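You operate a simulated robot arm through the tools that you are given. There is no shell and no other tool. Be economical: measure what you need, move in short steps, check, and stop when the job is done.

You are at the controls of a simulated robot arm. One attempt, no reset.

JOB
Switch the battery off, then shut the fuel lever and the ACCU and BRAKE valves.
Fine: red switch, yellow lever.

Only the result counts: the job must be done as asked and must still hold three seconds after the hand-in. Knocking over, shifting, dropping, spilling or breaking anything else fails it.

ROBOT AND FRAMES
A 7-joint arm with a two-finger parallel gripper on a trunk, on a base that drives. Base frame: it is fixed to the floor where the robot stands at the start and does not move with it; the origin is under the middle of the robot, x ahead of it, y to its left, z up. Lengths are in m, angles in degrees, forces in N, time in s.
Its first joint turns from -149.0 to 149.0 degrees. Places, roughly: accu valve [-0.3, 1.9, 1.3]; battery switch [1.1, 0.1, 1]; black cover [1, 0.3, 1.1]; blue cap (8x8x6 cm) [-0.7, 2.2, 1]; bottle [-1.25, -1.75, 1]; brake valve [0.1, 1.3, 0.7]; canister [0.25, 1.5, 0.75]; clean element [0, -1.25, 1.5]; dipstick [1.25, 2.5, 1]; dirty element [1.5, 2.25, 0.75]; drain lever [0.7, 0.5, 0.8]; drain valve [0.2, 1.3, 0.5]; fuel lever [0.2, 1.5, 1.4]; funnel [-0.25, -1.25, 1]; green lamp [1.1, 0.2, 0.9]; hose coupling [0, 1.5, 0.75]. Payload 3.5 kg.
The TCP is the grasp point between the finger pads, 0.023 m short of the fingertips. In the tool frame z runs along the fingers and y along their closing line. Largest opening 0.094 m; finger width 0.038, thickness 0.01; the body of the gripper, 0.054 by 0.096 m, starts 0.039 m behind the TCP.
Orientation is that of the tool frame in the base frame, as a unit quaternion [w, x, y, z]. With the fingers straight down and closing along the base's y, the tool's x points along the base's -x, its y along +y and its z along -z.

CONTROLS
- The arm moves only by the tool play_rows. Its argument "rows" is a list of rows, each a list of 7 numbers: the shift along the tool's x, y, z in units of 25 mm (1.0 is 25 mm), then the turn, a rotation vector about the tool's x, y, z in units of 6 degrees (1.0 is 6 degrees), then the finger opening in m, from 0 to 0.094. In form: [[tx, ty, tz, wx, wy, wz, hand], ...]. A call has 1 to 12 rows; each row shifts and turns the commanded pose from where the row before left it, along the tool's axes as they then stand. A call with a number of a shift or a turn outside -1 to 1 is refused whole. Rows are played at 5 a second. More than 0.05 m and 8.6 degrees between two rows, or a gripper value outside its range, and nothing of the call is played. A pose out of reach is approached as far as the arm can. The call stops where the force on the tool passes 70 N (or 10 N more than at its start, if that is more) or the arm is blocked; 0.2 s more then pass. The fingers move at their own pace (about 0.153 m/s each) and stop on an object; they squeeze with about 42 N. The grip force told is the motor's: it shows also when the fingers shut on nothing. Time passes only in rows, and 0.2 s behind the last, so rows that do not move let the fingers close. The reply holds the time, the measured pose of the TCP, the force on the tool along the base axes, the opening and the grip force, in the units named above and with some noise, with the torque about the TCP (base axes, N m) and any sound that the robot's microphone picked up.
- Cameras (640 x 400 px; columns grow to the right, rows downward): "scene" is now at [-0.2373, 0.18, 1.2849]; the picture's right is [-0.09, -1.00, 0.00], its down [-0.42, 0.04, -0.91] and it looks along [0.90, -0.09, -0.42] (base axes); focal length 214 px, centre (320, 200). "wrist" rides on the gripper at [0.086, 0.016, -0.074] in the tool frame; the picture's right is [-0.18, 0.98, 0.00], its down [-0.58, -0.11, -0.81] and it looks along [-0.79, -0.15, 0.59] (tool axes); focal length 243 px, centre (320, 200). There is no depth. A picture from a camera that has moved, and an enlarged one, comes with that camera's place and axes in the base frame and with its lens.
- get_image(camera): a new picture of that camera. No time passes.
- base_move(legs): drives the robot by 1 to 6 legs, each [ahead, left, turn to the left] in m, m and degrees, along the robot's own axes; the way and the turn of a leg run together, so that a leg with both is an arc; at most 1.5 m and 180 degrees a leg. The arm and the cameras ride along, it lands a little off, and it stops where it bumps. It gives what a move gives.
- pan_tilt(pan, tilt): turns the head with the scene camera to pan (to the left, within 143 degrees either way) and tilt (down, from -29 to 69), counted from straight ahead of the robot. It gives what a move gives.
- close_up(camera, box): a new picture of the part [left, top, right, bottom] of that camera's present view, enlarged. No time passes.
- sign_off(): hands the job in; it is judged then, once.

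Work in short steps. Places have to be worked out from the pictures, the camera data and where the tool is seen: move nearer, look again, correct. Check each grasp and each placing, and mend what went wrong. You have 120 turns and 82 pictures in all, those below and enlarged ones among them. Open the gripper and draw the arm clear of the work before you hand the job in, unless the task says otherwise; then end with one line.

The tools are called after "Request:" as a command line: name --pt "numbers of a row" for each row, then --argument value for the rest, lists and objects as JSON in quotes. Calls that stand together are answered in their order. play_rows: Moves the arm, as the interface text tells. Its arguments: {"type":"object","properties":{"rows":{"type":"array"}},"required":["rows"]} The other tools are called the same way: base_move (legs) drives the base; pan_tilt (pan, tilt) turns the head that bears the scene camera; get_image (camera) takes a picture; close_up (camera, box) takes an enlarged picture of a part of a camera's view; sign_off () hands the job in.

At the start:

```text
time_s: 0.0
eef_pos: [0.4751, 0.6342, 0.9986]
tool_rot: [0.0, -0.001, 1.0, 0.0]
wrist_force: [-0.3, 1.0, -0.6]
moment: [-0.03, 0.03, -0.03]
finger_gap: 0.0939
grip_force: 0.1
robot x, y, heading: [-0.0013, 0.0006, 0.2]
head pan, tilt: [-5.4, 24.7]
```

scene: 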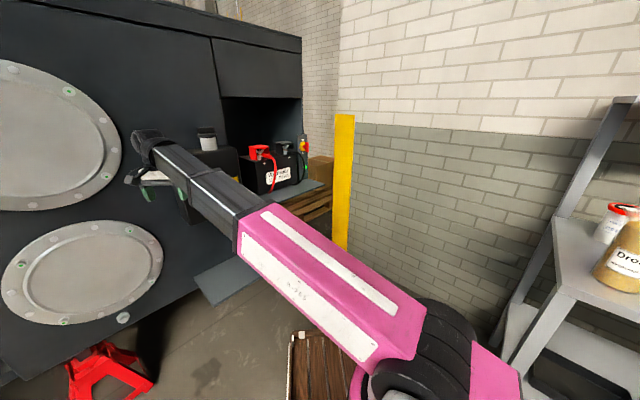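
wrist: 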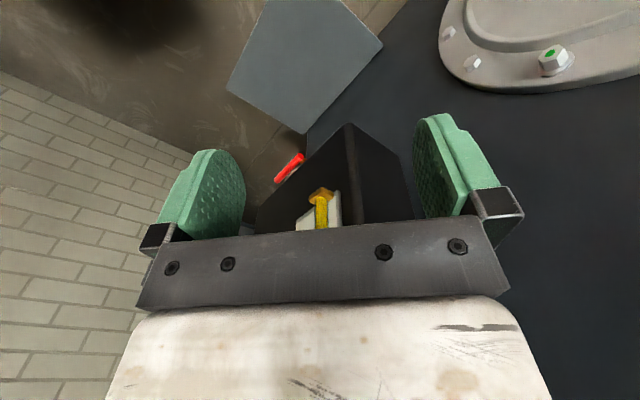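

The battery with a red item is ahead; I enlarge that area and look around to the left for the fuel lever and valves.

Request:
close_up --camera "scene" --box '[180, 100, 340, 200]'

Request:
pan_tilt --pan 75 --tilt 10

Request:
get_image --camera "scene"

```text
4.00 times, centred on (260, 150) of scene
camera zoom: at [-0.2373, 0.18, 1.2849], right [-0.09, -1.0, 0.0], down [-0.42, 0.04, -0.91], along [0.9, -0.09, -0.42], focal length 858 px, centre (560, 400)
```

zoom: 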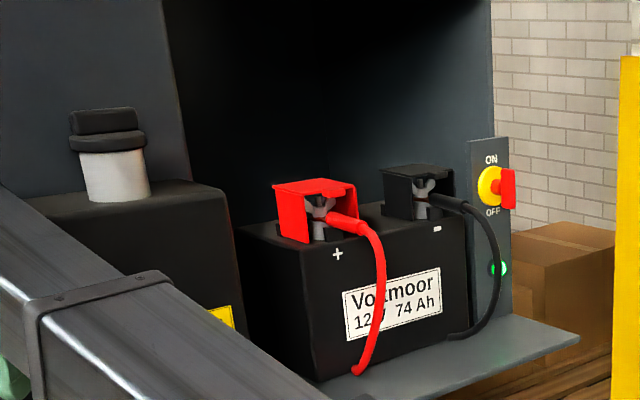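

```text
time_s: 1.5
eef_pos: [0.4752, 0.6337, 0.9996]
tool_rot: [-0.001, -0.001, 1.0, 0.0]
wrist_force: [-0.9, -0.2, -0.4]
moment: [0.02, -0.04, 0.01]
finger_gap: 0.0937
grip_force: 0.1
robot x, y, heading: [-0.0015, -0.0003, -0.1]
head pan, tilt: [75.0, 10.0]
```

```text
78 pictures are left
camera scene: at [-0.305, 0.2785, 1.3088], right [0.97, -0.26, 0.0], down [-0.05, -0.17, -0.98], along [0.26, 0.95, -0.17], focal length 214 px, centre (320, 200)
```

scene: 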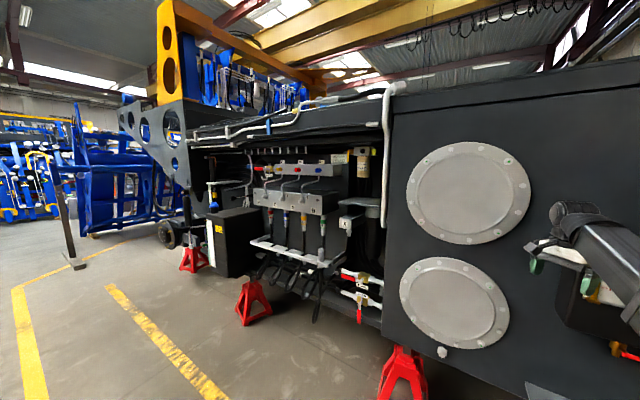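

The switch is a red rotary handle between ON and OFF at the post. Now I zoom into the machine's valve section.

Request:
close_up --camera "scene" --box '[240, 140, 400, 240]'

Request:
close_up --camera "scene" --box '[240, 230, 400, 330]'

Request:
close_up --camera "scene" --box '[320, 140, 400, 190]'

```text
4.00 times, centred on (320, 190) of scene
camera zoom: at [-0.305, 0.2785, 1.3088], right [0.97, -0.26, 0.0], down [-0.05, -0.17, -0.98], along [0.26, 0.95, -0.17], focal length 858 px, centre (320, 240)
```

zoom: 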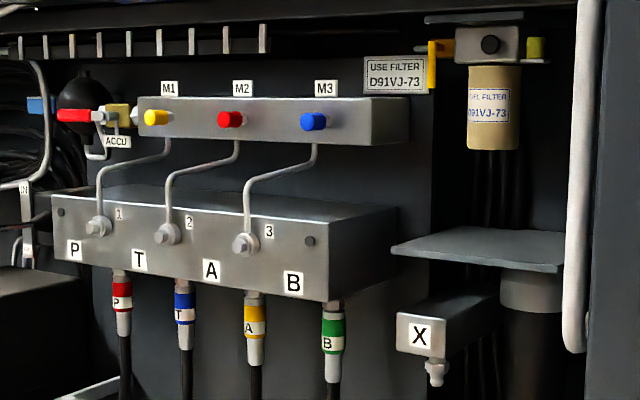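

```text
4.00 times, centred on (320, 280) of scene
camera zoom: at [-0.305, 0.2785, 1.3088], right [0.97, -0.26, 0.0], down [-0.05, -0.17, -0.98], along [0.26, 0.95, -0.17], focal length 858 px, centre (320, -120)
```

zoom: 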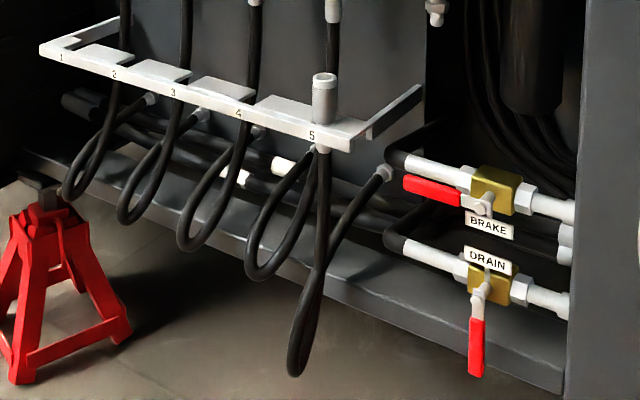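

```text
8.00 times, centred on (360, 165) of scene
camera zoom: at [-0.305, 0.2785, 1.3088], right [0.97, -0.26, 0.0], down [-0.05, -0.17, -0.98], along [0.26, 0.95, -0.17], focal length 1716 px, centre (0, 480)
```

zoom: 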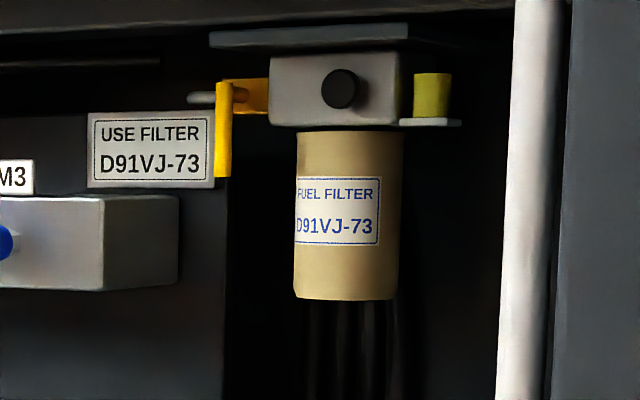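

BRAKE and ACCU handles lie along their pipes (open). I look down in front of the robot for obstacles and back at the battery area from this head position.

Request:
pan_tilt --pan -15 --tilt 50

Request:
get_image --camera "scene"

Request:
pan_tilt --pan 40 --tilt 25

Request:
get_image --camera "scene"

```text
time_s: 3.2
eef_pos: [0.4754, 0.6343, 0.9992]
tool_rot: [0.0, -0.002, 1.0, 0.0]
wrist_force: [-0.2, 0.1, -0.5]
moment: [0.01, 0.0, 0.0]
finger_gap: 0.0941
grip_force: 0.0
robot x, y, heading: [0.0014, 0.0017, -0.0]
head pan, tilt: [-15.0, 50.0]
```

```text
74 pictures are left
camera scene: at [-0.2547, 0.1688, 1.247], right [-0.26, -0.97, 0.0], down [-0.74, 0.2, -0.64], along [0.62, -0.17, -0.77], focal length 214 px, centre (320, 200)
```

scene: 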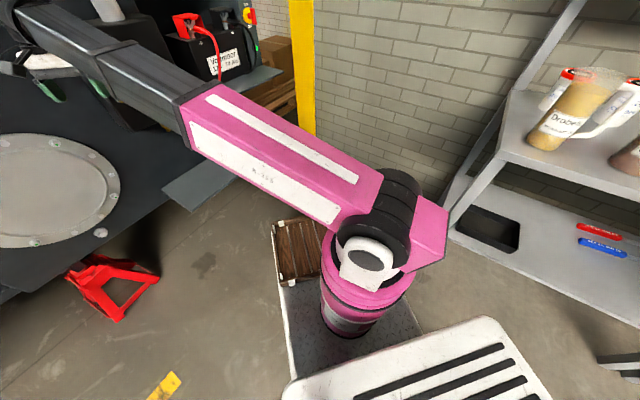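

```text
time_s: 4.4
eef_pos: [0.4738, 0.6338, 0.9994]
tool_rot: [0.001, -0.001, 1.0, 0.0]
wrist_force: [0.6, -0.4, 0.1]
moment: [-0.02, 0.0, -0.01]
finger_gap: 0.0938
grip_force: 0.0
robot x, y, heading: [0.0027, 0.0007, 0.3]
head pan, tilt: [40.0, 25.0]
```

```text
73 pictures are left
camera scene: at [-0.2585, 0.2479, 1.2845], right [0.64, -0.77, 0.0], down [-0.32, -0.27, -0.91], along [0.69, 0.58, -0.42], focal length 214 px, centre (320, 200)
```

scene: 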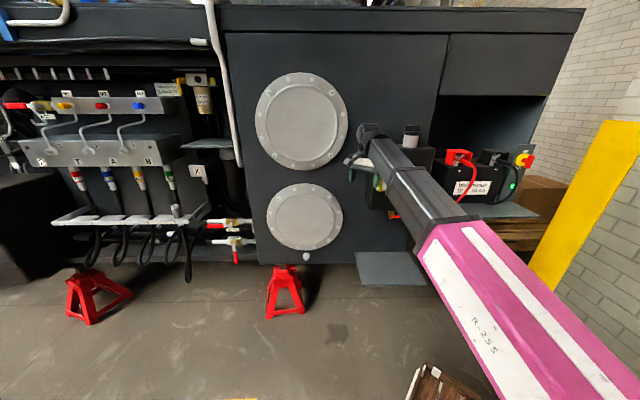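

The wall faces along heading ~220°, i.e. I should approach at heading ~40°; the switch triangulates to about (1.03, 0.15, 1.04). I shift right a bit first and check whether the crate rides on the base or stands on the floor.

Request:
base_move --legs '[[0, -0.2, 0]]'

Request:
pan_tilt --pan -15 --tilt 50

Request:
get_image --camera "scene"

```text
time_s: 6.0
eef_pos: [0.4762, 0.4262, 1.0]
tool_rot: [-0.001, 0.002, 1.0, 0.0]
wrist_force: [0.2, 0.0, 0.5]
moment: [0.0, -0.02, 0.02]
finger_gap: 0.094
grip_force: 0.1
robot x, y, heading: [0.0013, -0.2065, -0.1]
head pan, tilt: [40.0, 25.0]
```

```text
time_s: 7.3
eef_pos: [0.4773, 0.4266, 0.9999]
tool_rot: [0.0, 0.002, 1.0, 0.0]
wrist_force: [-0.5, 0.2, -0.3]
moment: [0.01, 0.01, 0.02]
finger_gap: 0.0939
grip_force: 0.1
robot x, y, heading: [-0.0004, -0.2027, -0.2]
head pan, tilt: [-15.0, 50.0]
```

```text
72 pictures are left
camera scene: at [-0.2545, -0.0354, 1.247], right [-0.26, -0.96, 0.0], down [-0.74, 0.2, -0.64], along [0.62, -0.17, -0.77], focal length 214 px, centre (320, 200)
```

scene: 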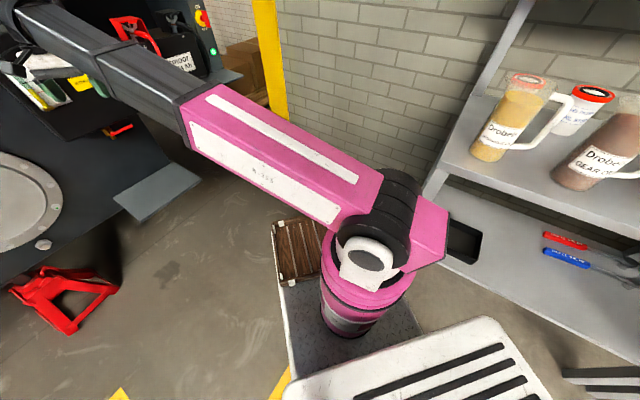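

The crate rides along, so it's part of the robot. I turn 40° left and move so that the switch is about 0.8 m away, slightly to the right of ahead.

Request:
base_move --legs '[[0, 0, 40], [0.23, -0.19, 0]]'

Request:
pan_tilt --pan -10 --tilt 25

Request:
get_image --camera "scene"

```text
time_s: 10.4
eef_pos: [0.0647, 0.5932, 1.0012]
tool_rot: [0.001, -0.321, 0.947, -0.001]
wrist_force: [-0.2, 0.4, 0.4]
moment: [0.0, -0.01, 0.0]
finger_gap: 0.0942
grip_force: 0.1
robot x, y, heading: [0.0725, -0.1979, 37.3]
head pan, tilt: [-15.0, 50.0]
stopped in leg 2: the robot was blocked; the commanded pose is now the measured one
```

```text
time_s: 11.3
eef_pos: [0.0654, 0.594, 1.0]
tool_rot: [0.001, -0.322, 0.947, 0.001]
wrist_force: [0.3, -0.1, 0.4]
moment: [0.03, 0.0, 0.02]
finger_gap: 0.0937
grip_force: 0.1
robot x, y, heading: [0.0731, -0.1998, 37.5]
head pan, tilt: [-10.0, 25.0]
```

```text
71 pictures are left
camera scene: at [-0.2218, -0.2079, 1.2844], right [0.46, -0.89, 0.0], down [-0.38, -0.2, -0.91], along [0.8, 0.42, -0.42], focal length 214 px, centre (320, 200)
```

scene: 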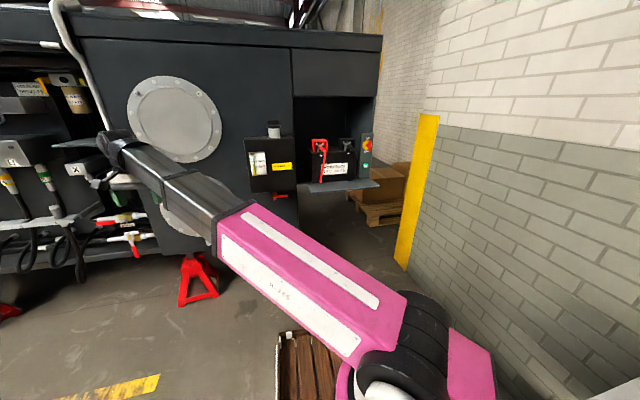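

The base bumped something on its right side; I look right to see what and how much space there is.

Request:
pan_tilt --pan -95 --tilt 45

Request:
get_image --camera "scene"

```text
time_s: 12.8
eef_pos: [0.0648, 0.5934, 1.0005]
tool_rot: [0.002, -0.322, 0.947, 0.0]
wrist_force: [0.1, -0.7, 0.1]
moment: [0.03, 0.0, -0.02]
finger_gap: 0.0942
grip_force: 0.1
robot x, y, heading: [0.073, -0.2042, 37.3]
head pan, tilt: [-95.0, 45.0]
```

```text
70 pictures are left
camera scene: at [-0.2598, -0.319, 1.2539], right [-0.84, -0.54, 0.0], down [-0.38, 0.6, -0.71], along [0.38, -0.6, -0.71], focal length 214 px, centre (320, 200)
```

scene: 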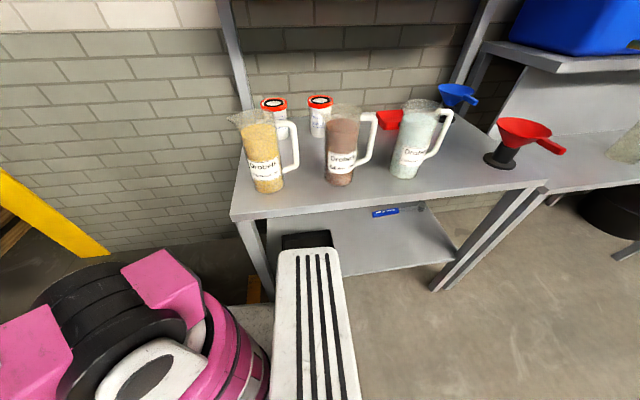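

The base touched the bench's near-left leg; nothing fell. I back off left slightly, then drive ahead past it.

Request:
base_move --legs '[[0.02, 0.06, 0], [0.22, 0, 2.5]]'

Request:
get_image --camera "scene"

```text
time_s: 15.1
eef_pos: [0.1757, 0.7855, 1.0003]
tool_rot: [0.001, -0.342, 0.94, 0.001]
wrist_force: [-0.3, 0.0, -0.1]
moment: [-0.01, 0.0, 0.05]
finger_gap: 0.0941
grip_force: 0.0
robot x, y, heading: [0.2209, -0.0062, 40.4]
head pan, tilt: [-95.0, 45.0]
```

```text
69 pictures are left
camera scene: at [-0.1084, -0.1407, 1.2539], right [-0.82, -0.57, 0.0], down [-0.41, 0.58, -0.71], along [0.41, -0.58, -0.71], focal length 214 px, centre (320, 200)
```

scene: 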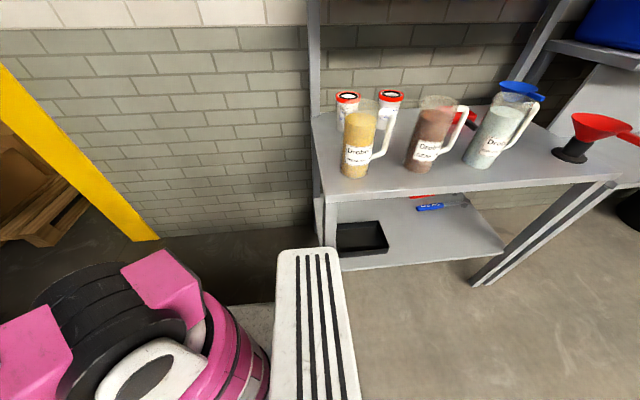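

I now stand about 0.82 m from the switch. I shift the arm parallel to the wall, away from it, toward the switch (tool −y), watching for contact.

Request:
play_rows --pt "-1 -1 -1 0 0 0 0.094" --pt "-1 -1 -1 0 0 0 0.094" --pt "0 -1 0 0 0 0 0.094" --pt "0 -1 0 0 0 0 0.094" --pt "0 -1 0 0 0 0 0.094" --pt "0 -1 0 0 0 0 0.094" --pt "0 -1 0 0 0 0 0.094" --pt "0 -1 0 0 0 0 0.094" --pt "0 -1 0 0 0 0 0.094" --pt "0 -1 0 0 0 0 0.094" --pt "0 -1 0 0 0 0 0.094" --pt "0 -1 0 0 0 0 0.094"

Request:
play_rows --pt "0 -1 0 0 0 0 0.094" --pt "0 -1 0 0 0 0 0.094" --pt "0 -1 0 0 0 0 0.094" --pt "0 -1 0 0 0 0 0.094" --pt "0 -1 0 0 0 0 0.094" --pt "0 -1 0 0 0 0 0.094" --pt "0 -1 0 0 0 0 0.094" --pt "0 -1 0 0 0 0 0.094" --pt "0 -1 0 0 0 0 0.094" --pt "0 -1 0 0 0 0 0.094" --pt "0 -1 0 0 0 0 0.094" --pt "0 -1 0 0 0 0 0.094"

Request:
pan_tilt --pan -15 --tilt 25

Request:
get_image --camera "scene"

```text
time_s: 17.7
eef_pos: [0.4066, 0.5879, 1.0506]
tool_rot: [0.001, -0.342, 0.94, -0.001]
wrist_force: [-0.1, -0.5, 0.9]
moment: [-0.01, -0.02, 0.01]
finger_gap: 0.094
grip_force: 0.0
robot x, y, heading: [0.2147, -0.0039, 40.1]
head pan, tilt: [-95.0, 45.0]
```

```text
time_s: 19.3
eef_pos: [0.5171, 0.4622, 1.0419]
tool_rot: [0.005, -0.33, 0.944, 0.006]
wrist_force: [-11.2, 13.1, -4.4]
moment: [-1.01, -1.32, -1.67]
finger_gap: 0.0939
grip_force: 0.0
out of reach, approached as far as the arm can: row 5, 7, 8
robot x, y, heading: [0.2201, -0.007, 40.0]
head pan, tilt: [-95.0, 45.0]
stopped in row 8: the force on the tool passed its limit at 91 N (the readings are from after the stop); the commanded pose is now the measured one
```

```text
time_s: 20.8
eef_pos: [0.5177, 0.4623, 1.0423]
tool_rot: [0.004, -0.33, 0.944, 0.005]
wrist_force: [-17.5, 21.0, -12.7]
moment: [-1.13, -2.72, -2.72]
finger_gap: 0.0939
grip_force: 0.1
robot x, y, heading: [0.2195, -0.0095, 40.0]
head pan, tilt: [-15.0, 25.0]
```

```text
68 pictures are left
camera scene: at [-0.0716, -0.0352, 1.2845], right [0.42, -0.91, 0.0], down [-0.38, -0.18, -0.91], along [0.82, 0.38, -0.42], focal length 214 px, centre (320, 200)
```

scene: 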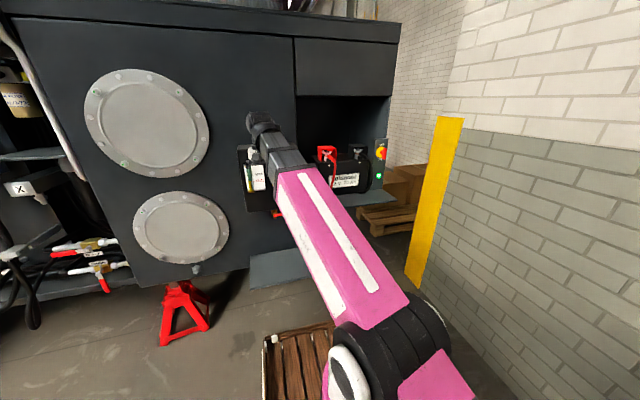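

There is contact force along the motion direction; I look with the wrist camera before backing away.

Request:
get_image --camera "wrist"

Request:
close_up --camera "scene" --box '[210, 90, 410, 230]'

```text
67 pictures are left
camera wrist: at [0.4398, 0.419, 1.1164], right [-0.47, 0.88, 0.01], down [0.52, 0.27, 0.81], along [0.71, 0.39, -0.58], focal length 243 px, centre (320, 200)
```

wrist: 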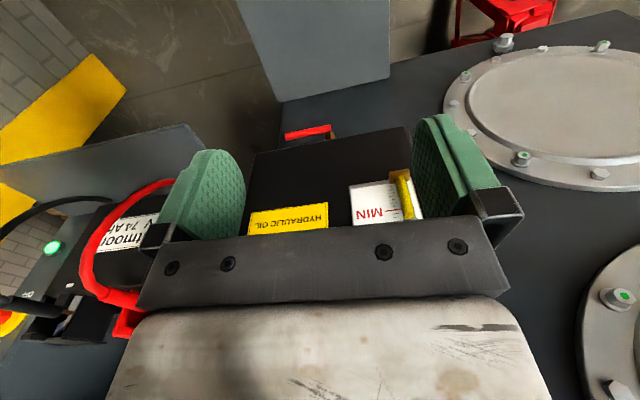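

```text
2.86 times, centred on (310, 160) of scene
camera zoom: at [-0.0716, -0.0352, 1.2845], right [0.42, -0.91, 0.0], down [-0.38, -0.18, -0.91], along [0.82, 0.38, -0.42], focal length 613 px, centre (349, 314)
```

zoom: 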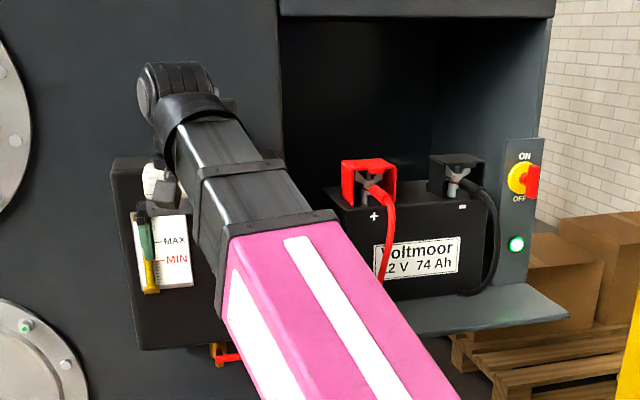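

Fingers look clear of the box; the reach limit (too close) may have strained the arm. I back up along +y and see whether the force disappears.

Request:
play_rows --pt "0 1 0 0 0 0 0.094" --pt "0 1 0 0 0 0 0.094"

Request:
get_image --camera "scene"

```text
time_s: 21.4
eef_pos: [0.4873, 0.4995, 1.0448]
tool_rot: [0.004, -0.332, 0.943, 0.004]
wrist_force: [-0.9, 0.0, -0.4]
moment: [-0.03, 0.02, 0.01]
finger_gap: 0.0939
grip_force: 0.0
robot x, y, heading: [0.2187, -0.0049, 40.5]
head pan, tilt: [-15.0, 25.0]
```

```text
65 pictures are left
camera scene: at [-0.0716, -0.035, 1.2845], right [0.42, -0.91, 0.0], down [-0.38, -0.18, -0.91], along [0.82, 0.38, -0.42], focal length 214 px, centre (320, 200)
```

scene: 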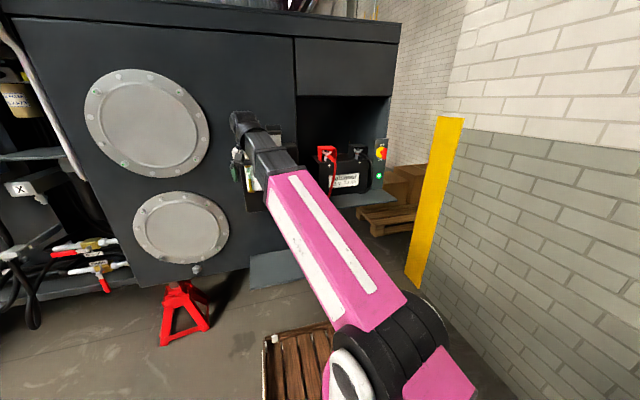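

Force is gone, so it was the arm folding too tightly. I back the base 0.16 m and extend the arm instead, keeping the hand in the same plane.

Request:
base_move --legs '[[-0.16, 0, 0]]'

Request:
play_rows --pt "-1 0 0 0 0 0 0.094" --pt "-1 0 0 0 0 0 0.094" --pt "-1 0 0 0 0 0 0.094" --pt "-1 0 0 0 0 0 0.094" --pt "-1 -1 0 0 0 0 0.094" --pt "-0.4 -1 0 0 0 0 0.094" --pt "0 -1 0 0 0 0 0.094" --pt "0 -1 0 0 0 0 0.094" --pt "0 -1 0 0 0 0 0.094" --pt "0 -1 0 0 0 0 0.094" --pt "0 -1 0 0 0 0 0.094" --pt "0 -1 0 0 0 0 0.094"

```text
time_s: 22.8
eef_pos: [0.3686, 0.4015, 1.0435]
tool_rot: [0.003, -0.331, 0.944, 0.006]
wrist_force: [-0.7, -0.3, -0.5]
moment: [0.01, 0.01, -0.01]
finger_gap: 0.0939
grip_force: 0.0
robot x, y, heading: [0.1024, -0.1082, 40.2]
head pan, tilt: [-15.0, 25.0]
```

```text
time_s: 25.1
eef_pos: [0.5711, 0.3707, 1.0461]
tool_rot: [0.009, -0.326, 0.945, 0.006]
wrist_force: [-0.4, 0.3, -0.8]
moment: [-0.03, 0.02, 0.02]
finger_gap: 0.0938
grip_force: 0.0
robot x, y, heading: [0.1044, -0.1063, 39.9]
head pan, tilt: [-15.0, 25.0]
stopped in row 11: the force on the tool passed its limit at 72 N (the readings are from after the stop); the commanded pose is now the measured one
```

A contact again, at a different spot. I look with both cameras.

Request:
get_image --camera "wrist"

Request:
close_up --camera "scene" --box '[200, 80, 420, 220]'

```text
64 pictures are left
camera wrist: at [0.4922, 0.3276, 1.1191], right [-0.46, 0.89, 0.01], down [0.52, 0.26, 0.82], along [0.72, 0.38, -0.58], focal length 243 px, centre (320, 200)
```

wrist: 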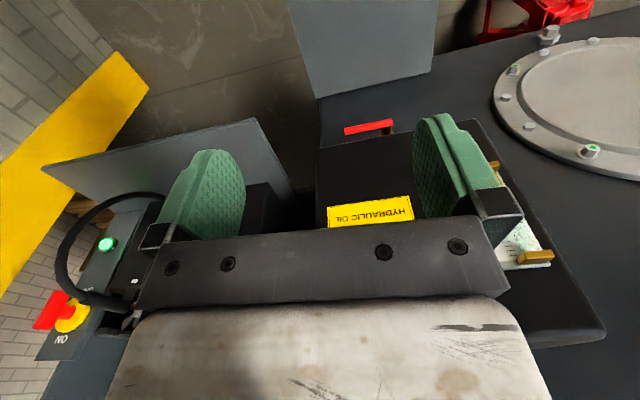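

```text
2.86 times, centred on (310, 150) of scene
camera zoom: at [-0.189, -0.1337, 1.2845], right [0.42, -0.91, 0.0], down [-0.38, -0.18, -0.91], along [0.82, 0.38, -0.42], focal length 613 px, centre (349, 343)
```

zoom: 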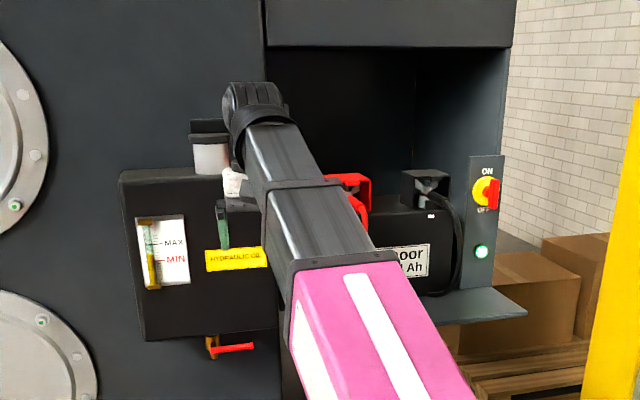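

Contact seems to be a joint limit: the wrist roll is near its end (tool x pointing back at the robot). I retreat 5 cm and unwind the roll about tool z so that the camera side ends outward.

Request:
play_rows --pt "1 0 0 0 0 0 0.094" --pt "1 0 0 0 0 0 0.094" --pt "0 0 0 0 0 1 0.094" --pt "0 0 0 0 0 1 0.094" --pt "0 0 0 0 0 1 0.094" --pt "0 0 0 0 0 1 0.094" --pt "0 0 0 0 0 1 0.094" --pt "0 0 0 0 0 1 0.094" --pt "0 0 0 0 0 1 0.094" --pt "0 0 0 0 0 1 0.094" --pt "0 0 0 0 0 1 0.094" --pt "0 0 0 0 0 1 0.094"

Request:
play_rows --pt "0 0 0 0 0 1 0.094" --pt "0 0 0 0 0 1 0.094" --pt "0 0 0 0 0 1 0.094" --pt "0 0 0 0 0 1 0.094" --pt "0 0 0 0 0 1 0.094" --pt "0 0 0 0 0 1 0.094" --pt "0 0 0 0 0 1 0.094" --pt "0 0 0 0 0 1 0.094" --pt "0 0 0 0 0 1 0.094" --pt "0 0 0 0 0 1 0.094"

```text
time_s: 25.6
eef_pos: [0.5446, 0.3502, 1.0449]
tool_rot: [0.016, -0.328, 0.945, 0.008]
wrist_force: [4.1, 3.6, -9.4]
moment: [0.15, -0.47, -0.09]
finger_gap: 0.0941
grip_force: 0.0
robot x, y, heading: [0.1011, -0.1047, 39.8]
head pan, tilt: [-15.0, 25.0]
stopped in row 2: the force on the tool passed its limit at 80 N (the readings are from after the stop); the commanded pose is now the measured one
```

```text
time_s: 27.8
eef_pos: [0.5431, 0.35, 1.0453]
tool_rot: [0.008, 0.188, 0.982, 0.015]
wrist_force: [0.0, -0.3, 0.2]
moment: [0.0, -0.01, -0.02]
finger_gap: 0.0938
grip_force: 0.0
robot x, y, heading: [0.1054, -0.107, 39.8]
head pan, tilt: [-15.0, 25.0]
```

The roll unwinds freely. I continue unwinding 120° more.

Request:
play_rows --pt "0 0 0 0 0 1 0.094" --pt "0 0 0 0 0 1 0.094" --pt "0 0 0 0 0 1 0.094" --pt "0 0 0 0 0 1 0.094" --pt "0 0 0 0 0 1 0.094" --pt "0 0 0 0 0 1 0.094" --pt "0 0 0 0 0 1 0.094" --pt "0 0 0 0 0 1 0.094" --pt "0 0 0 0 0 1 0.094" --pt "0 0 0 0 0 1 0.094"

Request:
play_rows --pt "0 0 0 0 0 1 0.094" --pt "0 0 0 0 0 1 0.094" --pt "0 0 0 0 0 1 0.094" --pt "0 0 0 0 0 1 0.094" --pt "0 0 0 0 0 1 0.094" --pt "0 0 0 0 0 1 0.094" --pt "0 0 0 0 0 1 0.094" --pt "0 0 0 0 0 1 0.094" --pt "0 0 0 0 0 1 0.094" --pt "0 0 0 0 0 1 0.094"

```text
time_s: 30.0
eef_pos: [0.5446, 0.3501, 1.0453]
tool_rot: [0.0, 0.654, 0.756, 0.017]
wrist_force: [0.7, -0.1, -0.9]
moment: [0.05, -0.03, 0.0]
finger_gap: 0.0938
grip_force: 0.1
robot x, y, heading: [0.102, -0.1057, 40.1]
head pan, tilt: [-15.0, 25.0]
```

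```text
time_s: 32.2
eef_pos: [0.5425, 0.35, 1.045]
tool_rot: [-0.006, 0.894, 0.449, 0.016]
wrist_force: [-0.1, 0.2, 0.1]
moment: [-0.03, 0.0, 0.0]
finger_gap: 0.094
grip_force: 0.0
out of reach, approached as far as the arm can: row 8, 9, 10
robot x, y, heading: [0.0997, -0.1043, 39.9]
head pan, tilt: [-15.0, 25.0]
```

Roll is nearly there (tool x at ~53° azimuth). Now I slide right along the wall toward the switch's lateral position.

Request:
play_rows --pt "-0.22 0.97 0 0 0 0 0.094" --pt "-0.22 0.97 0 0 0 0 0.094" --pt "-0.22 0.97 0 0 0 0 0.094" --pt "-0.22 0.97 0 0 0 0 0.094" --pt "-0.22 0.97 0 0 0 0 0.094" --pt "-0.22 0.97 0 0 0 0 0.094" --pt "-0.22 0.97 0 0 0 0 0.094" --pt "-0.22 0.97 0 0 0 0 0.094" --pt "-0.22 0.97 0 0 0 0 0.094" --pt "-0.22 0.97 0 0 0 0 0.094" --pt "-0.22 0.97 0 0 0 0 0.094" --pt "-0.22 0.97 0 0 0 0 0.094"

Request:
get_image --camera "scene"

```text
time_s: 34.8
eef_pos: [0.7373, 0.1248, 1.0452]
tool_rot: [-0.006, 0.893, 0.449, 0.016]
wrist_force: [-0.3, 1.2, 0.7]
moment: [-0.02, -0.01, 0.02]
finger_gap: 0.0939
grip_force: 0.0
robot x, y, heading: [0.1022, -0.1046, 40.2]
head pan, tilt: [-15.0, 25.0]
```

```text
62 pictures are left
camera scene: at [-0.189, -0.1338, 1.2845], right [0.42, -0.91, 0.0], down [-0.38, -0.18, -0.91], along [0.82, 0.38, -0.42], focal length 214 px, centre (320, 200)
```

scene: 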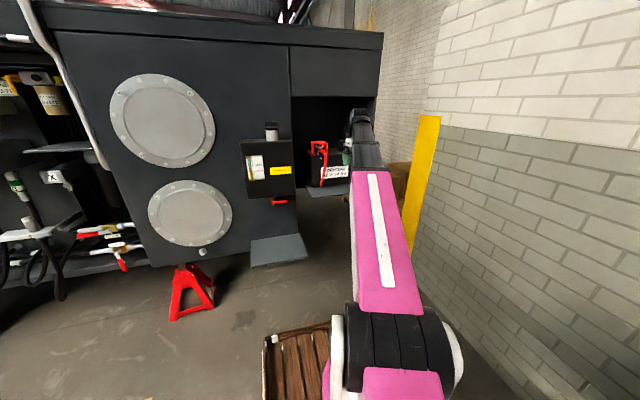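

I'm in front of the battery now. I pitch the tool up toward the wall (about tool y) in part, and look through the wrist camera.

Request:
play_rows --pt "0 0 0 0 0 1 0.094" --pt "0 0 0 0 0 1 0.094" --pt "0 0 0 0 1 0 0.094" --pt "0 0 0 0 1 0 0.094" --pt "0 0 0 0 1 0 0.094" --pt "0 0 0 0 1 0 0.094" --pt "0 0 0 0 1 0 0.094" --pt "0 0 0 0 1 0 0.094" --pt "0 0 0 0 1 0 0.094" --pt "0 0 0 0 1 0 0.094" --pt "0 0 0 0 1 0 0.094" --pt "0 0 0 0 1 0 0.094"

Request:
get_image --camera "wrist"

```text
time_s: 37.4
eef_pos: [0.7368, 0.1229, 1.0427]
tool_rot: [-0.184, 0.802, 0.302, 0.482]
wrist_force: [-0.2, 0.8, -0.1]
moment: [0.03, -0.03, -0.03]
finger_gap: 0.0941
grip_force: 0.1
robot x, y, heading: [0.0975, -0.1055, 39.9]
head pan, tilt: [-15.0, 25.0]
```

```text
61 pictures are left
camera wrist: at [0.7289, 0.0944, 1.1552], right [0.58, -0.79, -0.17], down [-0.81, -0.57, -0.14], along [0.01, 0.21, -0.98], focal length 243 px, centre (320, 200)
```

wrist: 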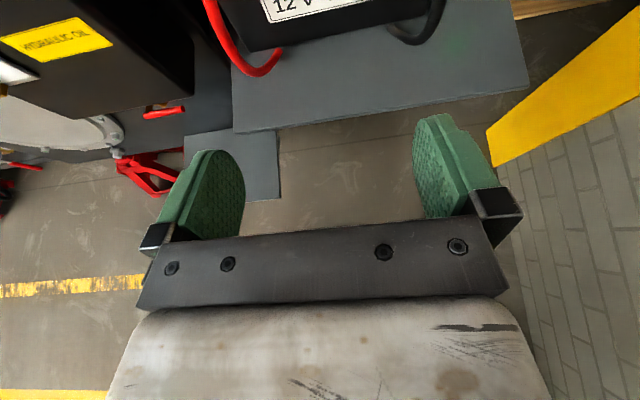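

Triangulation from three views puts the switch at about (1.11, 0.16, 1.03), battery face at ~0.94 along the approach direction, so there's room. I finish most of the pitch and drive ahead 0.13 m, then check.

Request:
base_move --legs '[[0.13, 0, 0]]'

Request:
play_rows --pt "0 0 0 0 1 0 0.094" --pt "0 0 0 0 1 0 0.094" --pt "0 0 0 0 1 0 0.094" --pt "0 0 0 0 1 0 0.094" --pt "0 0 0 0 1 0 0.094"

Request:
get_image --camera "wrist"

Request:
get_image --camera "scene"

```text
time_s: 38.7
eef_pos: [0.8349, 0.2083, 1.042]
tool_rot: [-0.184, 0.802, 0.303, 0.481]
wrist_force: [0.0, 0.0, -0.3]
moment: [0.0, 0.01, 0.03]
finger_gap: 0.094
grip_force: 0.1
robot x, y, heading: [0.1962, -0.0209, 40.4]
head pan, tilt: [-15.0, 25.0]
```

```text
time_s: 39.9
eef_pos: [0.8349, 0.2094, 1.0433]
tool_rot: [-0.255, 0.65, 0.244, 0.673]
wrist_force: [-0.2, 0.2, -0.1]
moment: [0.03, 0.0, 0.02]
finger_gap: 0.0942
grip_force: 0.1
robot x, y, heading: [0.1974, -0.0235, 40.1]
head pan, tilt: [-15.0, 25.0]
```

```text
60 pictures are left
camera wrist: at [0.787, 0.1446, 1.1278], right [0.66, -0.73, -0.19], down [-0.66, -0.44, -0.61], along [0.36, 0.52, -0.77], focal length 243 px, centre (320, 200)
```

wrist: 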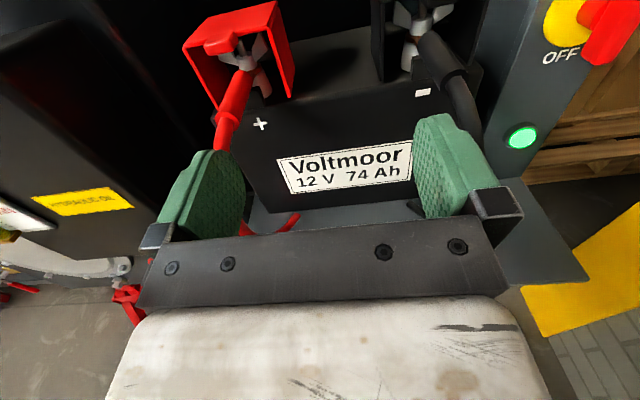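

```text
59 pictures are left
camera scene: at [-0.0911, -0.0521, 1.2845], right [0.43, -0.9, 0.0], down [-0.38, -0.18, -0.91], along [0.82, 0.39, -0.42], focal length 214 px, centre (320, 200)
```

scene: 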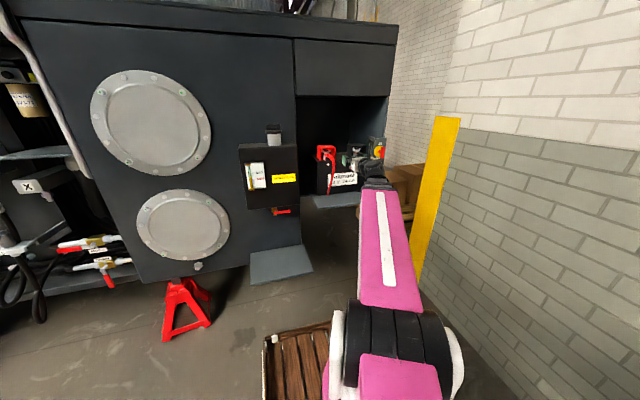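

The wrist view agrees with the switch location. I zoom on the switch from both cameras to understand the handle.

Request:
close_up --camera "scene" --box '[350, 130, 400, 162]'

Request:
play_rows --pt "0 0 -1 0 1 0 0.094" --pt "0 0 -1 0 1 0 0.094" --pt "0 0.5 -1 0 1 0 0.094" --pt "0 1 0 0 1 0 0.094" --pt "0 1 0 0 0 0 0.094" --pt "0 1 0 0 0 0 0.094"

Request:
get_image --camera "wrist"

```text
12.50 times, centred on (375, 146) of scene
camera zoom: at [-0.0911, -0.0521, 1.2845], right [0.43, -0.9, 0.0], down [-0.38, -0.18, -0.91], along [0.82, 0.39, -0.42], focal length 2681 px, centre (-368, 875)
```

zoom: 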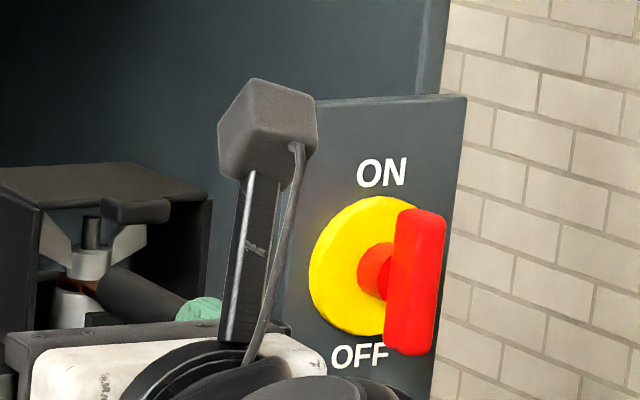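

```text
time_s: 41.3
eef_pos: [0.8585, 0.0988, 1.0377]
tool_rot: [-0.3, 0.496, 0.186, 0.793]
wrist_force: [0.6, -0.7, 0.8]
moment: [-0.02, -0.02, -0.03]
finger_gap: 0.0939
grip_force: 0.2
out of reach, approached as far as the arm can: row 2, 3
robot x, y, heading: [0.1999, -0.0217, 40.3]
head pan, tilt: [-15.0, 25.0]
```

```text
57 pictures are left
camera wrist: at [0.7906, 0.0175, 1.0836], right [0.71, -0.68, -0.17], down [-0.43, -0.23, -0.88], along [0.56, 0.69, -0.45], focal length 243 px, centre (320, 200)
```

wrist: 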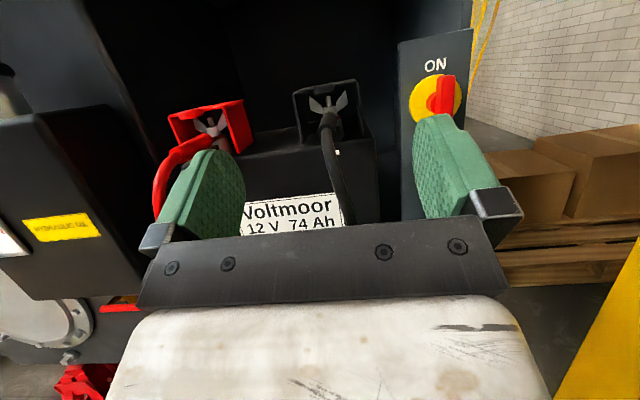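

The switch is a T-handle (vertical bar ≈6.5 cm on a stem), bar at about (1.114, 0.143, 1.033). I level the tool, shift right 0.13 m and advance part of the way.

Request:
play_rows --pt "0 0 0 0 -1 0 0.094" --pt "0 0 0 0 -1 0 0.094" --pt "0 0 0 0 -1 0 0.094" --pt "0 1 0 0 -0.6 0 0.094" --pt "0 1 0 0 0 0 0.094" --pt "0 1 0 0 0 0 0.094" --pt "0 1 0 0 0 0 0.094" --pt "0 1 0 0 0 0 0.094" --pt "0 0.3 1 0 0 0 0.07" --pt "0 0 1 0 0 0 0.07" --pt "0 0 1 0 0 0 0.07"

Request:
get_image --camera "wrist"

Request:
close_up --camera "scene" --box '[340, 110, 420, 160]'

```text
time_s: 43.7
eef_pos: [1.0026, 0.0505, 1.0411]
tool_rot: [-0.26, 0.636, 0.239, 0.686]
wrist_force: [0.5, 0.1, 1.2]
moment: [-0.02, 0.03, 0.01]
finger_gap: 0.07
grip_force: 0.0
robot x, y, heading: [0.2014, -0.0202, 40.4]
head pan, tilt: [-15.0, 25.0]
```

```text
56 pictures are left
camera wrist: at [0.9534, -0.0164, 1.1229], right [0.66, -0.73, -0.19], down [-0.64, -0.42, -0.64], along [0.39, 0.54, -0.74], focal length 243 px, centre (320, 200)
```

wrist: 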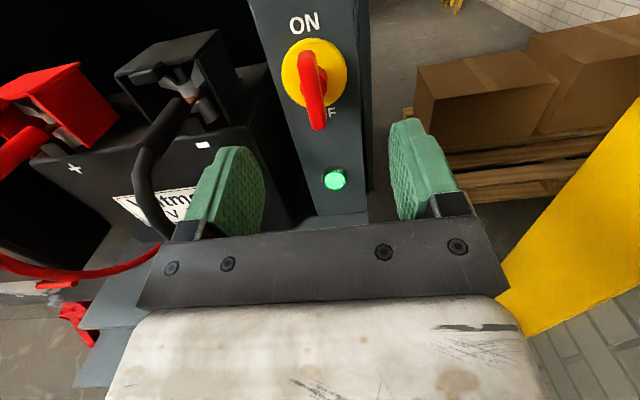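

```text
8.00 times, centred on (380, 135) of scene
camera zoom: at [-0.0911, -0.0521, 1.2845], right [0.43, -0.9, 0.0], down [-0.38, -0.18, -0.91], along [0.82, 0.39, -0.42], focal length 1716 px, centre (-160, 720)
```

zoom: 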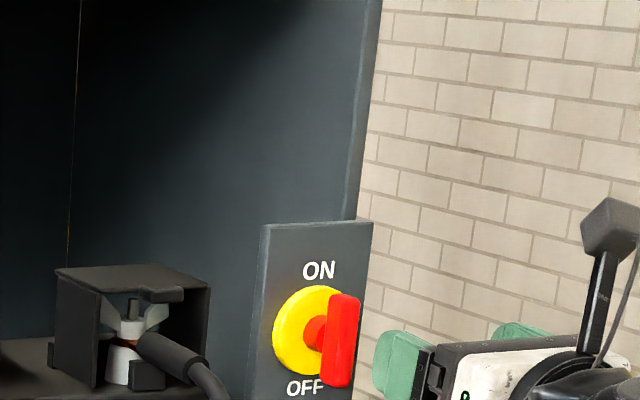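

Bar refined to (1.091, 0.140, 1.032). I level the last 4°, correct by ~9 mm left and down, and advance 9 cm.

Request:
play_rows --pt "0 0 0 0 -0.7 0 0.07" --pt "-0.36 -0.36 1 0 0 0 0.07" --pt "0 0 1 0 0 0 0.07" --pt "0 0 1 0 0 0 0.07" --pt "0 0 0.6 0 0 0 0.07"

Request:
get_image --camera "wrist"

Request:
close_up --camera "scene" --box '[340, 120, 420, 170]'

```text
time_s: 44.9
eef_pos: [1.0653, 0.1172, 1.0301]
tool_rot: [-0.252, 0.661, 0.25, 0.661]
wrist_force: [-0.3, -0.8, -0.3]
moment: [0.02, 0.02, 0.02]
finger_gap: 0.0702
grip_force: 0.1
robot x, y, heading: [0.1991, -0.0241, 40.1]
head pan, tilt: [-15.0, 25.0]
```

```text
54 pictures are left
camera wrist: at [1.0203, 0.0545, 1.1173], right [0.65, -0.74, -0.19], down [-0.68, -0.45, -0.58], along [0.34, 0.51, -0.79], focal length 243 px, centre (320, 200)
```

wrist: 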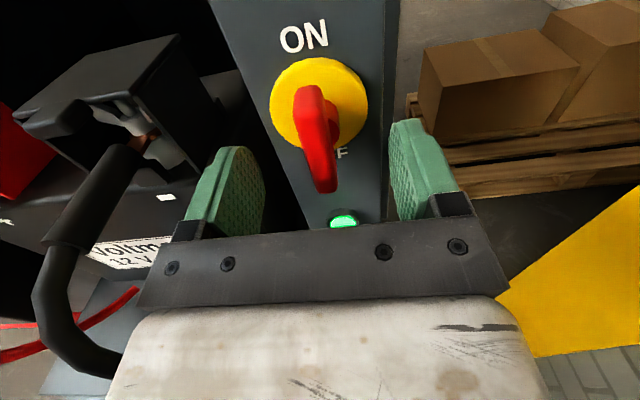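

```text
8.00 times, centred on (380, 145) of scene
camera zoom: at [-0.0911, -0.0521, 1.2845], right [0.43, -0.9, 0.0], down [-0.38, -0.18, -0.91], along [0.82, 0.39, -0.42], focal length 1716 px, centre (-160, 640)
```

zoom: 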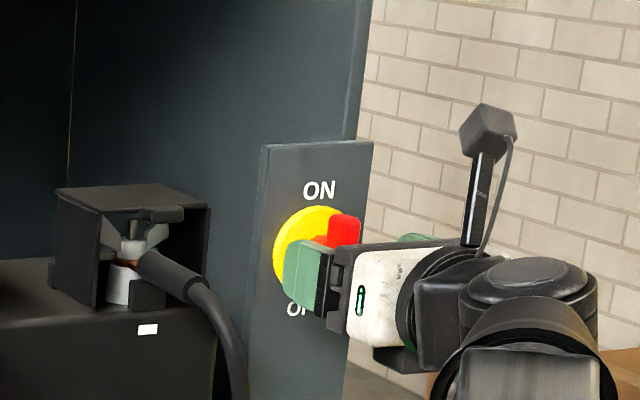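

The bar is centred between the fingers and ~28 mm ahead. I advance and close.

Request:
play_rows --pt "0 0 1 0 0 0 0.07" --pt "0 0 0.1 0 0 0 0.04" --pt "0 0 0 0 0 0 0.0" --pt "0 0 0 0 0 0 0.0" --pt "0 0 0 0 0 0 0.0"

Request:
get_image --camera "wrist"

```text
time_s: 46.1
eef_pos: [1.0857, 0.1351, 1.0313]
tool_rot: [-0.252, 0.661, 0.249, 0.662]
wrist_force: [-3.4, 2.0, -2.6]
moment: [-0.09, 0.12, -0.28]
finger_gap: 0.0237
grip_force: 45.4
robot x, y, heading: [0.2025, -0.0206, 40.3]
head pan, tilt: [-15.0, 25.0]
```

```text
52 pictures are left
camera wrist: at [1.0398, 0.0728, 1.1177], right [0.65, -0.74, -0.19], down [-0.68, -0.45, -0.58], along [0.34, 0.51, -0.79], focal length 243 px, centre (320, 200)
```

wrist: 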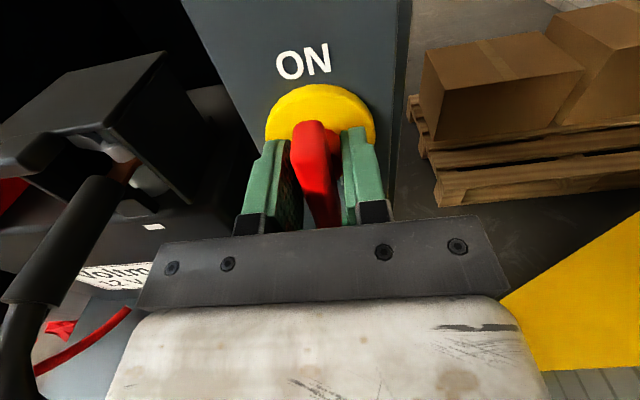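

The bar is gripped (23.7 mm). I try a small counter-clockwise roll and read the resistance.

Request:
play_rows --pt "0 0 0 0 0 -1 0.0" --pt "0 0 0 0 0 -1 0.0" --pt "0 0 0 0 0 -1 0.0"

Request:
get_image --camera "wrist"

```text
time_s: 46.9
eef_pos: [1.0848, 0.135, 1.0326]
tool_rot: [-0.148, 0.614, 0.348, 0.693]
wrist_force: [1.4, 15.6, -1.2]
moment: [2.12, 1.42, -0.38]
finger_gap: 0.0249
grip_force: 44.9
robot x, y, heading: [0.1992, -0.0223, 40.4]
head pan, tilt: [-15.0, 25.0]
```

```text
51 pictures are left
camera wrist: at [1.0216, 0.0927, 1.1192], right [0.66, -0.74, 0.12], down [-0.55, -0.59, -0.59], along [0.51, 0.32, -0.8], focal length 243 px, centre (320, 200)
```

wrist: 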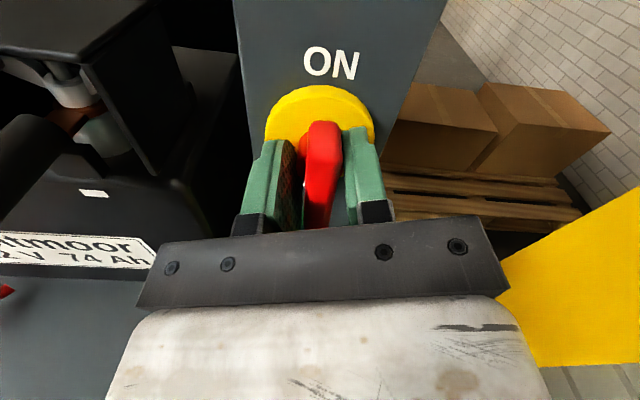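

The handle slipped in the fingers with 2.5 N·m resistance — likely an end stop in this direction. I go back and try clockwise.

Request:
play_rows --pt "0 0 0 0 0 1 0.0" --pt "0 0 0 0 0 1 0.0" --pt "0 0 0 0 0 1 0.0" --pt "0 0 0 0 0 1 0.0" --pt "0 0 0 0 0 1 0.0" --pt "0 0 0 0 0 1 0.0" --pt "0 0 0 0 0 1 0.0"

Request:
get_image --camera "wrist"

```text
time_s: 48.5
eef_pos: [1.0845, 0.1339, 1.0311]
tool_rot: [-0.384, 0.699, 0.105, 0.594]
wrist_force: [3.1, 17.1, -21.1]
moment: [-0.36, 0.43, 0.37]
finger_gap: 0.0235
grip_force: 44.9
robot x, y, heading: [0.2006, -0.0229, 40.0]
head pan, tilt: [-15.0, 25.0]
```

```text
50 pictures are left
camera wrist: at [1.0624, 0.0469, 1.1038], right [0.54, -0.61, -0.57], down [-0.83, -0.28, -0.49], along [0.14, 0.74, -0.66], focal length 243 px, centre (320, 200)
```

wrist: 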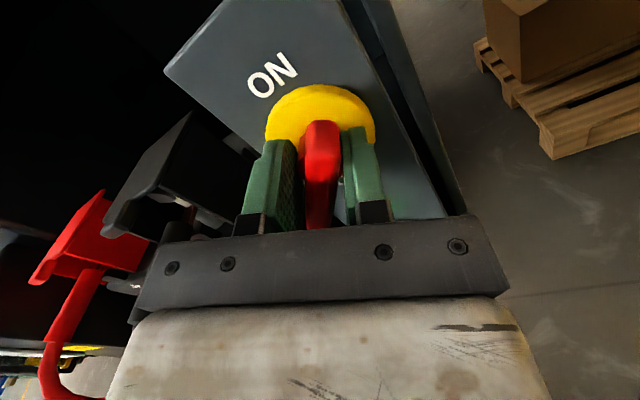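

Clockwise the handle follows with little torque. I continue toward 90°.

Request:
play_rows --pt "0 0 0 0 0 1 0.0" --pt "0 0 0 0 0 1 0.0" --pt "0 0 0 0 0 1 0.0" --pt "0 0 0 0 0 1 0.0" --pt "0 0 0 0 0 1 0.0" --pt "0 0 0 0 0 1 0.0"

Request:
play_rows --pt "0 0 0 0 0 1 0.0" --pt "0 0 0 0 0 1 0.0" --pt "0 0 0 0 0 1 0.0" --pt "0 0 0 0 0 1 0.0" --pt "0 0 0 0 0 1 0.0"

Request:
get_image --camera "wrist"

Request:
close_up --camera "scene" --box '[340, 130, 420, 180]'

```text
time_s: 49.9
eef_pos: [1.0855, 0.1324, 1.0312]
tool_rot: [-0.548, 0.698, -0.116, 0.446]
wrist_force: [10.7, 13.0, -34.0]
moment: [-0.33, 0.32, -0.19]
finger_gap: 0.0236
grip_force: 44.8
robot x, y, heading: [0.1996, -0.0232, 40.3]
head pan, tilt: [-15.0, 25.0]
```

```text
time_s: 50.6
eef_pos: [1.0861, 0.1341, 1.0297]
tool_rot: [-0.611, 0.666, -0.188, 0.385]
wrist_force: [-9.4, 1.1, 13.7]
moment: [-0.06, 0.13, -0.06]
finger_gap: 0.0238
grip_force: 44.4
out of reach, approached as far as the arm can: row 2, 3
robot x, y, heading: [0.2034, -0.0203, 40.3]
head pan, tilt: [-15.0, 25.0]
stopped in row 3: the force on the tool passed its limit at 101 N (the readings are from after the stop); the commanded pose is now the measured one
```

```text
49 pictures are left
camera wrist: at [1.0883, 0.0176, 1.0361], right [0.1, -0.05, -0.99], down [-0.99, -0.1, -0.09], along [-0.09, 0.99, -0.06], focal length 243 px, centre (320, 200)
```

wrist: 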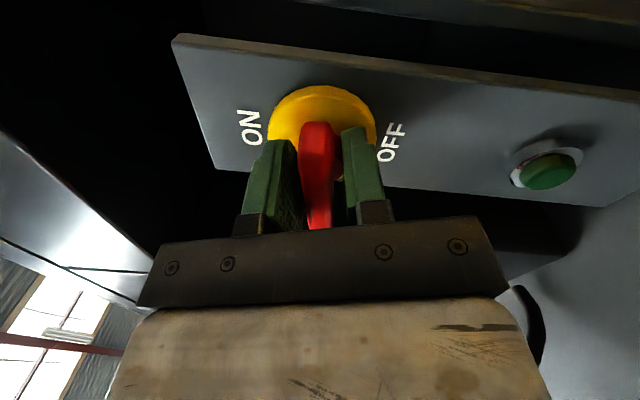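

```text
8.00 times, centred on (380, 155) of scene
camera zoom: at [-0.0918, -0.0521, 1.2844], right [0.43, -0.9, 0.0], down [-0.38, -0.18, -0.91], along [0.82, 0.39, -0.42], focal length 1716 px, centre (-160, 560)
```

zoom: 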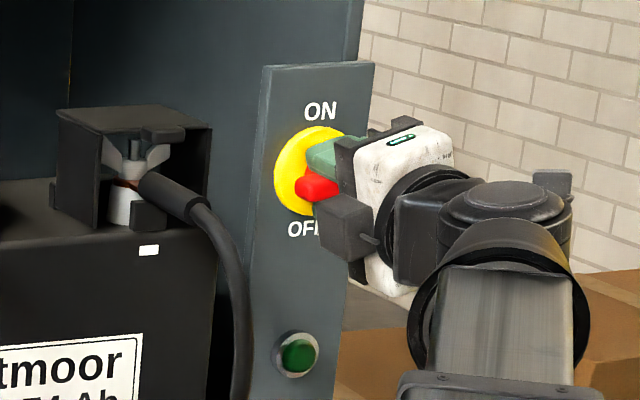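

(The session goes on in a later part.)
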